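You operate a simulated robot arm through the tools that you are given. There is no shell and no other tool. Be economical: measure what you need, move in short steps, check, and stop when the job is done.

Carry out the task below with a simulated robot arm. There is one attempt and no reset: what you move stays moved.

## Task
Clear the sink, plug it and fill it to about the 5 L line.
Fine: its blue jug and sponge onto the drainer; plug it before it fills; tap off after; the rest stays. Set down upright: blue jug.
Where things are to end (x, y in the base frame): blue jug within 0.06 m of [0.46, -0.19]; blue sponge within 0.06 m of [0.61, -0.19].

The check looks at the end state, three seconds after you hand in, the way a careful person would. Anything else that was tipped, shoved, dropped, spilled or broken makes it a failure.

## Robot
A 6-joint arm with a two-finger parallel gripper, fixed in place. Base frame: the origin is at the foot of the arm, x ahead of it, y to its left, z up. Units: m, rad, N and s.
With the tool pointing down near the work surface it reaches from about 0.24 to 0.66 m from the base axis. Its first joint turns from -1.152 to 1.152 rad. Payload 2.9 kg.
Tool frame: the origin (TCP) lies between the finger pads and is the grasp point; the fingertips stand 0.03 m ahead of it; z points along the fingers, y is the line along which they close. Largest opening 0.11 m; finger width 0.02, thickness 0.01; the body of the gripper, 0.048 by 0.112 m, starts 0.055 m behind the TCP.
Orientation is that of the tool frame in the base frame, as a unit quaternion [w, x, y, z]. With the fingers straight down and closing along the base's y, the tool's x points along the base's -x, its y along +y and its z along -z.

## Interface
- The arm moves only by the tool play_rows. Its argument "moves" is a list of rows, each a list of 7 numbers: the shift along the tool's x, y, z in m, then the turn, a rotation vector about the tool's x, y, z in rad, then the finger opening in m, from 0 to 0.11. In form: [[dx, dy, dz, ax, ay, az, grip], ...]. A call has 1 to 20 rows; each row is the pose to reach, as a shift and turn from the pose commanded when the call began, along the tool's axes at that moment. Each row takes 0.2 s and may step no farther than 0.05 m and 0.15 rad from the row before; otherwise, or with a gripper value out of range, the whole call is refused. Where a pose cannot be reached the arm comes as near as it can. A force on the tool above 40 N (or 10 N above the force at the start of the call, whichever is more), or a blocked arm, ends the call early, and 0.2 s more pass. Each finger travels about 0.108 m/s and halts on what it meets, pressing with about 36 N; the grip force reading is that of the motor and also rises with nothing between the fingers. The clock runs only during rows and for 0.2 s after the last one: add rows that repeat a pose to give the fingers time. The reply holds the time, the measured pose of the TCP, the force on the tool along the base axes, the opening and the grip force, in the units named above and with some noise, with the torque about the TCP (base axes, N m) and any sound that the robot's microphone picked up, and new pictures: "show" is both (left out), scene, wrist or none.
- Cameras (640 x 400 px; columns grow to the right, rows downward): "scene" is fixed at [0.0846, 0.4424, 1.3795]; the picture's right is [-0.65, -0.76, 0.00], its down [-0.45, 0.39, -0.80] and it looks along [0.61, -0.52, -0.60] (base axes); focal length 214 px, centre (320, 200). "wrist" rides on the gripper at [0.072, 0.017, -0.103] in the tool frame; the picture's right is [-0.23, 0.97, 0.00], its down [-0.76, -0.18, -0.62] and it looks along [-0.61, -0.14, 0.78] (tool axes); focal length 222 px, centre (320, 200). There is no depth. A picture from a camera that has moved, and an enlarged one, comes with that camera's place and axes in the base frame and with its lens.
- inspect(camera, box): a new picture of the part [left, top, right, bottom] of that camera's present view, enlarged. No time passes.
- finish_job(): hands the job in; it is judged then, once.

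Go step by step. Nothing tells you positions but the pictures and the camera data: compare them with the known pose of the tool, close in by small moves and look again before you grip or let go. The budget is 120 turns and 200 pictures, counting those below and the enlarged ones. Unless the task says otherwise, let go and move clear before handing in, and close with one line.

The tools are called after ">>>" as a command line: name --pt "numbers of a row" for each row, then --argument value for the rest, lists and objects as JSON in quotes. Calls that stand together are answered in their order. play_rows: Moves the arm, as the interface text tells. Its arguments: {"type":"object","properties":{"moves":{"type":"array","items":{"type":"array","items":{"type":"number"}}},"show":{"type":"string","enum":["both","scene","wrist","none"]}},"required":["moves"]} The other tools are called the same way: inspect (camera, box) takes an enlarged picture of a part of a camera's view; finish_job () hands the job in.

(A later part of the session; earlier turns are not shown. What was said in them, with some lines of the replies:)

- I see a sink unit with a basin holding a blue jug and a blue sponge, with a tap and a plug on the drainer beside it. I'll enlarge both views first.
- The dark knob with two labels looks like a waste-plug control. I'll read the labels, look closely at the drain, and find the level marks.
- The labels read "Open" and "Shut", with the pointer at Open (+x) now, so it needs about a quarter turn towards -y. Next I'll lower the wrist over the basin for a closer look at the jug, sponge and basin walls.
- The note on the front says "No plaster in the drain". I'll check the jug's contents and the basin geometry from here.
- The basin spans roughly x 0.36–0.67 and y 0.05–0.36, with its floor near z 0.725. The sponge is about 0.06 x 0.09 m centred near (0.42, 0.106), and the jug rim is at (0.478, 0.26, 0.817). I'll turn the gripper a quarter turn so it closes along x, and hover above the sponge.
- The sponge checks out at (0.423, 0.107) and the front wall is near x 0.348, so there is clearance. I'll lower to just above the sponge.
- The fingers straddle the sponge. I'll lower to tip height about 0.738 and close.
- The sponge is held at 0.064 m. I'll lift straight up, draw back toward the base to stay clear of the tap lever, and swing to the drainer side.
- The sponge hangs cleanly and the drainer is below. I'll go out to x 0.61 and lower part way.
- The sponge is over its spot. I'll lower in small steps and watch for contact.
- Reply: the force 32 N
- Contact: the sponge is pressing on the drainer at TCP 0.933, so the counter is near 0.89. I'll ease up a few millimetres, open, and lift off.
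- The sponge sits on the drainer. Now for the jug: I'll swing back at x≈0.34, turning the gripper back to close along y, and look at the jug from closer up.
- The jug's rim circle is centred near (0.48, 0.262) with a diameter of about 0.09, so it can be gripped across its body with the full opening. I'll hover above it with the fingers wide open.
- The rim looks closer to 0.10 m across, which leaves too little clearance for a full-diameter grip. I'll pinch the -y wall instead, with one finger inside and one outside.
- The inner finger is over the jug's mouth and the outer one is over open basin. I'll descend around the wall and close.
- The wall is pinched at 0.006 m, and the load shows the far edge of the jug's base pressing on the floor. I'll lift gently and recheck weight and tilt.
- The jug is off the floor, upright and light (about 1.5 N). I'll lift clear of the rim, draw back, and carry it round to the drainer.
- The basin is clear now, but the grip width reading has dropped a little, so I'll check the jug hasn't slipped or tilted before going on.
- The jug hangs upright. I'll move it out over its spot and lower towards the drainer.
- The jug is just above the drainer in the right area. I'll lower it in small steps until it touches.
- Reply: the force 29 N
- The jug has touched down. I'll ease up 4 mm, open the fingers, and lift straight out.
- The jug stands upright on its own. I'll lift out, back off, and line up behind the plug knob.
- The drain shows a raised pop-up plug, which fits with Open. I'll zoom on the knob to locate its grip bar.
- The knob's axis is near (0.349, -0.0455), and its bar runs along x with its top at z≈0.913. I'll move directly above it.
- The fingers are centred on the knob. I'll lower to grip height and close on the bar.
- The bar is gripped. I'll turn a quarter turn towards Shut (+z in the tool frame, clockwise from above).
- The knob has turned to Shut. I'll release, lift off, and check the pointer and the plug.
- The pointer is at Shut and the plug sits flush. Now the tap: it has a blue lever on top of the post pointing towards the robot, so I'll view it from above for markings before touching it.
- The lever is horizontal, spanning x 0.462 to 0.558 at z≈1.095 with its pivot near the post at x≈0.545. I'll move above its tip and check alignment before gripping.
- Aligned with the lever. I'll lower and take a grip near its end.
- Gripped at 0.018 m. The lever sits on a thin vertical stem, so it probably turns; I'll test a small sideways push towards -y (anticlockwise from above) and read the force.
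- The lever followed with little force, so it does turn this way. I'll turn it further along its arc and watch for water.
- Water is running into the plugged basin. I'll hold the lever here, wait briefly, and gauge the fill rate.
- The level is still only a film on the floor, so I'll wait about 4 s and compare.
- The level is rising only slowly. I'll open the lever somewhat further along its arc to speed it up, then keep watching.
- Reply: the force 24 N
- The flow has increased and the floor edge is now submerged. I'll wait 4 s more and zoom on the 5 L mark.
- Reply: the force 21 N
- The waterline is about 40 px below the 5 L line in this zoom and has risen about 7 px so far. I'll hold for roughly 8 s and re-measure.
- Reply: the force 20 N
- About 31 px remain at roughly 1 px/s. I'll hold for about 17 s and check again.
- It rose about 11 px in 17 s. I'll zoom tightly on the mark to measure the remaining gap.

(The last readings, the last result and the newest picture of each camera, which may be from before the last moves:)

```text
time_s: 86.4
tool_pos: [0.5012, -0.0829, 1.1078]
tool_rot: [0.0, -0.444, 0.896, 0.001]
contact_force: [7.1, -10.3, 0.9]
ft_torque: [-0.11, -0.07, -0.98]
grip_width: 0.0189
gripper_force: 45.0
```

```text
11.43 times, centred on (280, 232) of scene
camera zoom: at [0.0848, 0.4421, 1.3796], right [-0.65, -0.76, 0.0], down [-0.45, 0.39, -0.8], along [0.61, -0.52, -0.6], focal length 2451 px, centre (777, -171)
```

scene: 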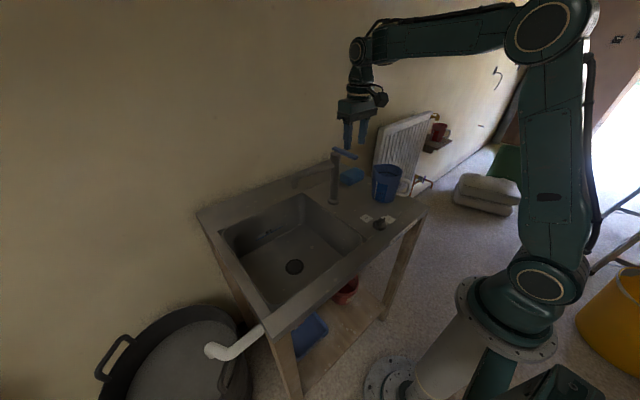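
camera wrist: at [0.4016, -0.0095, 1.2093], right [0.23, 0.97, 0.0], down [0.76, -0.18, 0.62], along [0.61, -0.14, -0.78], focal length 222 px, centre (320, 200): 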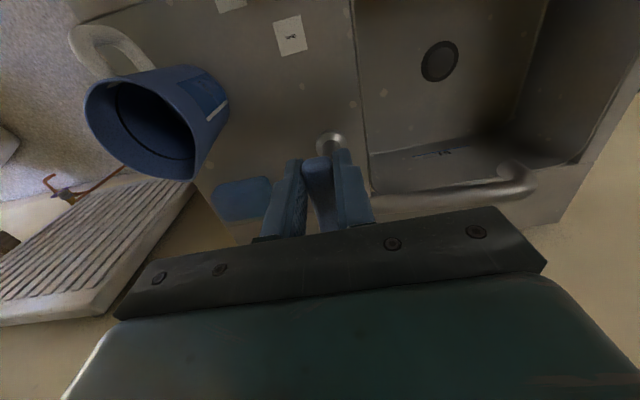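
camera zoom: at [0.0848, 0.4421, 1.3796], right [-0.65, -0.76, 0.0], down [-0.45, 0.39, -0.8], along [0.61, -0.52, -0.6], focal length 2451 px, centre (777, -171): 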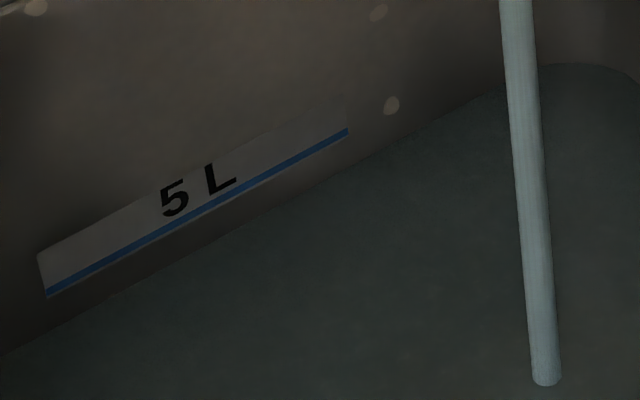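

The gap is about 37 px at this zoom, roughly 24 s at the present rate. I'll hold for about 17 s and recheck.

>>> play_rows --pt "0 0 0 0 0 0 0.01" --pt "0 0 0 0 0 0 0.01" --pt "0 0 0 0 0 0 0.01" --pt "0 0 0 0 0 0 0.01" --pt "0 0 0 0 0 0 0.01" --pt "0 0 0 0 0 0 0.01" --pt "0 0 0 0 0 0 0.01" --pt "0 0 0 0 0 0 0.01" --pt "0 0 0 0 0 0 0.01" --pt "0 0 0 0 0 0 0.01" --pt "0 0 0 0 0 0 0.01" --pt "0 0 0 0 0 0 0.01" --pt "0 0 0 0 0 0 0.01" --pt "0 0 0 0 0 0 0.01" --pt "0 0 0 0 0 0 0.01" --pt "0 0 0 0 0 0 0.01" --pt "0 0 0 0 0 0 0.01" --pt "0 0 0 0 0 0 0.01" --pt "0 0 0 0 0 0 0.01" --pt "0 0 0 0 0 0 0.01" --show "none"

>>> play_rows --pt "0 0 0 0 0 0 0.01" --pt "0 0 0 0 0 0 0.01" --pt "0 0 0 0 0 0 0.01" --pt "0 0 0 0 0 0 0.01" --pt "0 0 0 0 0 0 0.01" --pt "0 0 0 0 0 0 0.01" --pt "0 0 0 0 0 0 0.01" --pt "0 0 0 0 0 0 0.01" --pt "0 0 0 0 0 0 0.01" --pt "0 0 0 0 0 0 0.01" --pt "0 0 0 0 0 0 0.01" --pt "0 0 0 0 0 0 0.01" --pt "0 0 0 0 0 0 0.01" --pt "0 0 0 0 0 0 0.01" --pt "0 0 0 0 0 0 0.01" --pt "0 0 0 0 0 0 0.01" --pt "0 0 0 0 0 0 0.01" --pt "0 0 0 0 0 0 0.01" --pt "0 0 0 0 0 0 0.01" --pt "0 0 0 0 0 0 0.01" --show "none"

>>> play_rows --pt "0 0 0 0 0 0 0.01" --pt "0 0 0 0 0 0 0.01" --pt "0 0 0 0 0 0 0.01" --pt "0 0 0 0 0 0 0.01" --pt "0 0 0 0 0 0 0.01" --pt "0 0 0 0 0 0 0.01" --pt "0 0 0 0 0 0 0.01" --pt "0 0 0 0 0 0 0.01" --pt "0 0 0 0 0 0 0.01" --pt "0 0 0 0 0 0 0.01" --pt "0 0 0 0 0 0 0.01" --pt "0 0 0 0 0 0 0.01" --pt "0 0 0 0 0 0 0.01" --pt "0 0 0 0 0 0 0.01" --pt "0 0 0 0 0 0 0.01" --pt "0 0 0 0 0 0 0.01" --pt "0 0 0 0 0 0 0.01" --pt "0 0 0 0 0 0 0.01" --pt "0 0 0 0 0 0 0.01" --pt "0 0 0 0 0 0 0.01" --show "none"

>>> play_rows --pt "0 0 0 0 0 0 0.01" --pt "0 0 0 0 0 0 0.01" --pt "0 0 0 0 0 0 0.01" --pt "0 0 0 0 0 0 0.01" --pt "0 0 0 0 0 0 0.01" --pt "0 0 0 0 0 0 0.01" --pt "0 0 0 0 0 0 0.01" --pt "0 0 0 0 0 0 0.01" --pt "0 0 0 0 0 0 0.01" --pt "0 0 0 0 0 0 0.01" --pt "0 0 0 0 0 0 0.01" --pt "0 0 0 0 0 0 0.01" --pt "0 0 0 0 0 0 0.01" --pt "0 0 0 0 0 0 0.01" --pt "0 0 0 0 0 0 0.01" --pt "0 0 0 0 0 0 0.01" --pt "0 0 0 0 0 0 0.01" --pt "0 0 0 0 0 0 0.01" --pt "0 0 0 0 0 0 0.01" --pt "0 0 0 0 0 0 0.01" --show "none"

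>>> inspect --camera "scene" --box '[255, 215, 305, 250]'

```text
time_s: 90.6
tool_pos: [0.5012, -0.0842, 1.1057]
tool_rot: [0.0, -0.444, 0.896, -0.001]
contact_force: [8.6, -9.2, 0.5]
ft_torque: [-0.12, -0.08, -0.97]
grip_width: 0.0192
gripper_force: 44.9
```

```text
time_s: 94.8
tool_pos: [0.5009, -0.0845, 1.1062]
tool_rot: [0.0, -0.444, 0.896, -0.001]
contact_force: [9.2, -8.8, 0.6]
ft_torque: [-0.08, -0.14, -0.94]
grip_width: 0.0187
gripper_force: 44.9
```

```text
time_s: 99.0
tool_pos: [0.5019, -0.0834, 1.1061]
tool_rot: [0.0, -0.444, 0.896, 0.001]
contact_force: [9.1, -8.8, -0.6]
ft_torque: [-0.08, -0.1, -0.96]
grip_width: 0.0189
gripper_force: 44.8
```

```text
time_s: 103.2
tool_pos: [0.5012, -0.0841, 1.1082]
tool_rot: [0.0, -0.444, 0.896, 0.001]
contact_force: [9.2, -8.7, 0.4]
ft_torque: [-0.08, -0.14, -0.95]
grip_width: 0.0188
gripper_force: 44.8
```

```text
11.43 times, centred on (280, 232) of scene
camera zoom: at [0.0849, 0.4421, 1.3795], right [-0.65, -0.76, 0.0], down [-0.45, 0.39, -0.8], along [0.61, -0.52, -0.6], focal length 2451 px, centre (777, -171)
```

zoom: 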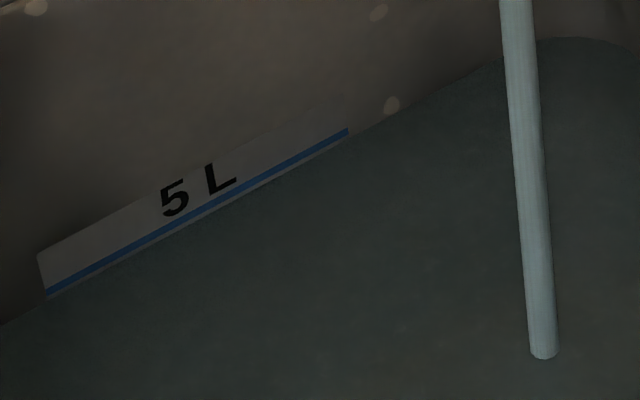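

The water is just at the bottom edge of the label, a few pixels under the blue line. I'll hold about 2 s more and then turn the lever back along its arc to closed.

>>> play_rows --pt "0 0 0 0 0 0 0.01" --pt "0 0 0 0 0 0 0.01" --pt "0 0 0 0 0 0 0.01" --pt "0 0 0 0 0 0 0.01" --pt "0 0 0 0 0 0 0.01" --pt "0 0 0 0 0 0 0.01" --pt "0 0 0 0 0 0 0.01" --pt "0 0 0 0 0 0 0.01" --pt "0 0 0 0 0 0 0.01" --pt "-0.0006 0.0093 0 0 0 0.13 0.01" --pt "-0.0024 0.0185 0 0 0 0.26 0.01" --pt "-0.0057 0.028 0 0 0 0.4 0.01" --pt "-0.0099 0.0364 0 0 0 0.53 0.01" --pt "-0.0151 0.0441 0 0 0 0.66 0.01" --pt "-0.0217 0.0516 0 0 0 0.8 0.01" --pt "-0.0297 0.0577 0 0 0 0.92 0.01" --pt "-0.0297 0.0577 0 0 0 0.92 0.01" --show "scene"

>>> inspect --camera "scene" --box '[255, 215, 305, 250]'

>>> inspect --camera "scene" --box '[250, 120, 390, 230]'

```text
time_s: 106.8
tool_pos: [0.4736, -0.0249, 1.1067]
tool_rot: [0.002, 0.0, 1.0, 0.0]
contact_force: [12.9, -1.3, -0.2]
ft_torque: [-0.03, -0.85, 0.08]
grip_width: 0.0183
gripper_force: 45.1
```

scene: 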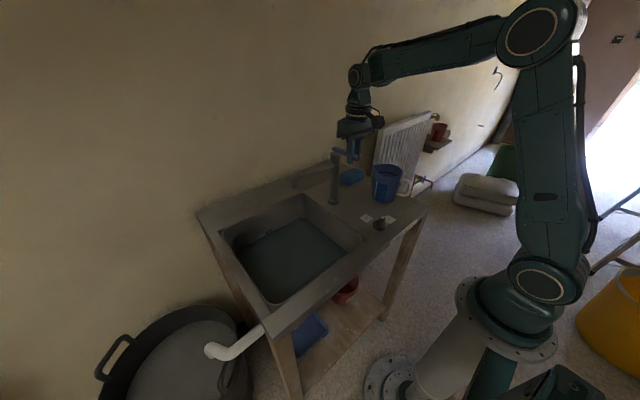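

```text
11.43 times, centred on (280, 232) of scene
camera zoom: at [0.0849, 0.4423, 1.3795], right [-0.65, -0.76, 0.0], down [-0.45, 0.39, -0.8], along [0.61, -0.52, -0.6], focal length 2451 px, centre (777, -171)
```

zoom: 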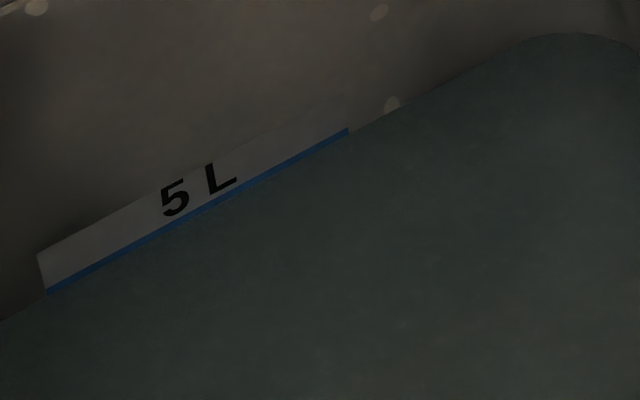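

```text
3.64 times, centred on (320, 175) of scene
camera zoom: at [0.0849, 0.4423, 1.3795], right [-0.65, -0.76, 0.0], down [-0.45, 0.39, -0.8], along [0.61, -0.52, -0.6], focal length 780 px, centre (320, 291)
```

zoom: 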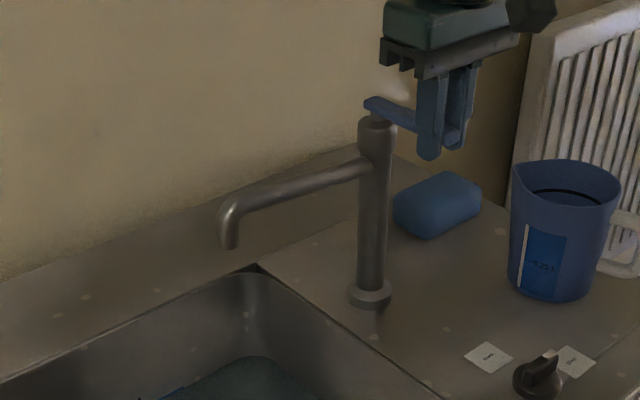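

The stream has stopped and the water sits right at the blue 5 L line. I'll release the lever and lift clear.

>>> play_rows --pt "0 0 0 0 0 0 0.03" --pt "0 0 0 0 0 0 0.05" --pt "0 0 0 0 0 0 0.05" --pt "0 0 -0.04 0 0 0 0.05" --pt "0 0 -0.08 0 0 0 0.05" --pt "0.04 0 -0.11 0 0 0 0.05" --pt "0.08 0 -0.14 0 0 0 0.05" --pt "0.12 0 -0.16 0 0 0 0.05" --pt "0.12 0 -0.16 0 0 0 0.05"

>>> inspect --camera "scene" --box '[220, 130, 420, 270]'

>>> inspect --camera "scene" --box '[255, 215, 305, 250]'

```text
time_s: 108.8
tool_pos: [0.3533, -0.0262, 1.2671]
tool_rot: [-0.001, 0.001, 1.0, 0.0]
contact_force: [-0.5, -0.3, -0.1]
ft_torque: [0.0, -0.03, 0.03]
grip_width: 0.0502
gripper_force: 0.1
camera wrist: at [0.2818, -0.0096, 1.3698], right [0.23, 0.97, 0.0], down [0.76, -0.18, 0.62], along [0.61, -0.14, -0.78], focal length 222 px, centre (320, 200)
```

scene: 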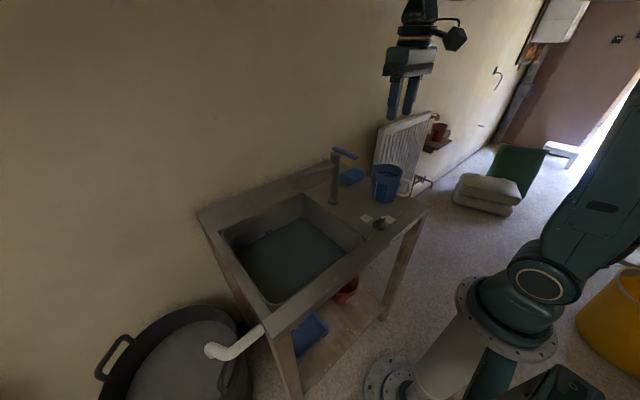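
wrist: 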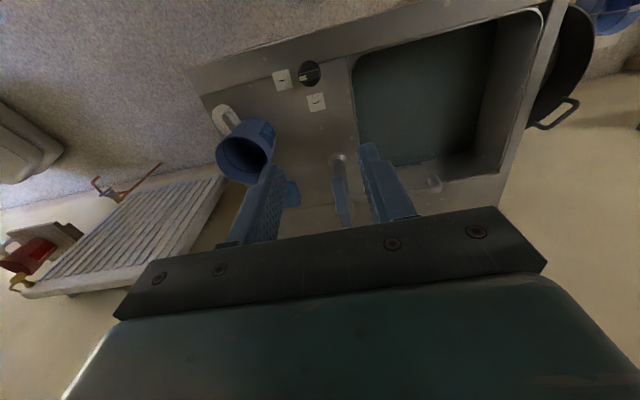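

```text
2.86 times, centred on (320, 200) of scene
camera zoom: at [0.0846, 0.4424, 1.3795], right [-0.65, -0.76, 0.0], down [-0.45, 0.39, -0.8], along [0.61, -0.52, -0.6], focal length 613 px, centre (320, 200)
```

zoom: 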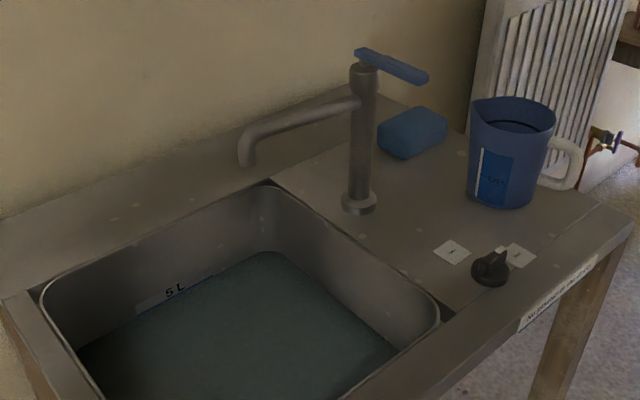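

```text
11.43 times, centred on (280, 232) of scene
camera zoom: at [0.0846, 0.4424, 1.3795], right [-0.65, -0.76, 0.0], down [-0.45, 0.39, -0.8], along [0.61, -0.52, -0.6], focal length 2451 px, centre (777, -171)
```

zoom: 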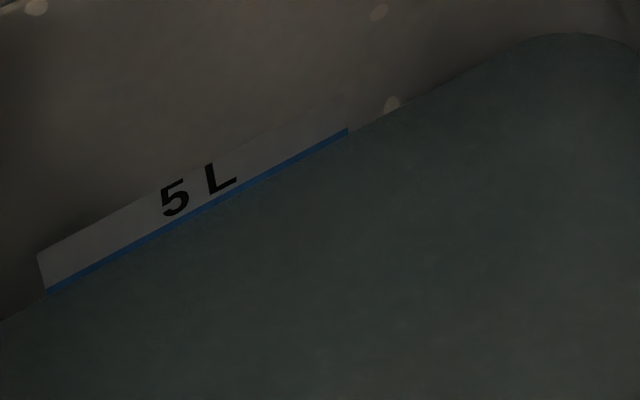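

The water is steady at the line and the tap is off. The knob is on Shut, and the jug (about 0.45, -0.19) and sponge (about 0.61, -0.19) are in place with the arm clear, so I'm handing in.

>>> finish_job

```text
The job is handed in.
```

The sink is cleared, plugged and filled to the 5 L line, the tap is off, and the blue jug (upright) and sponge are on the drainer at their spots.
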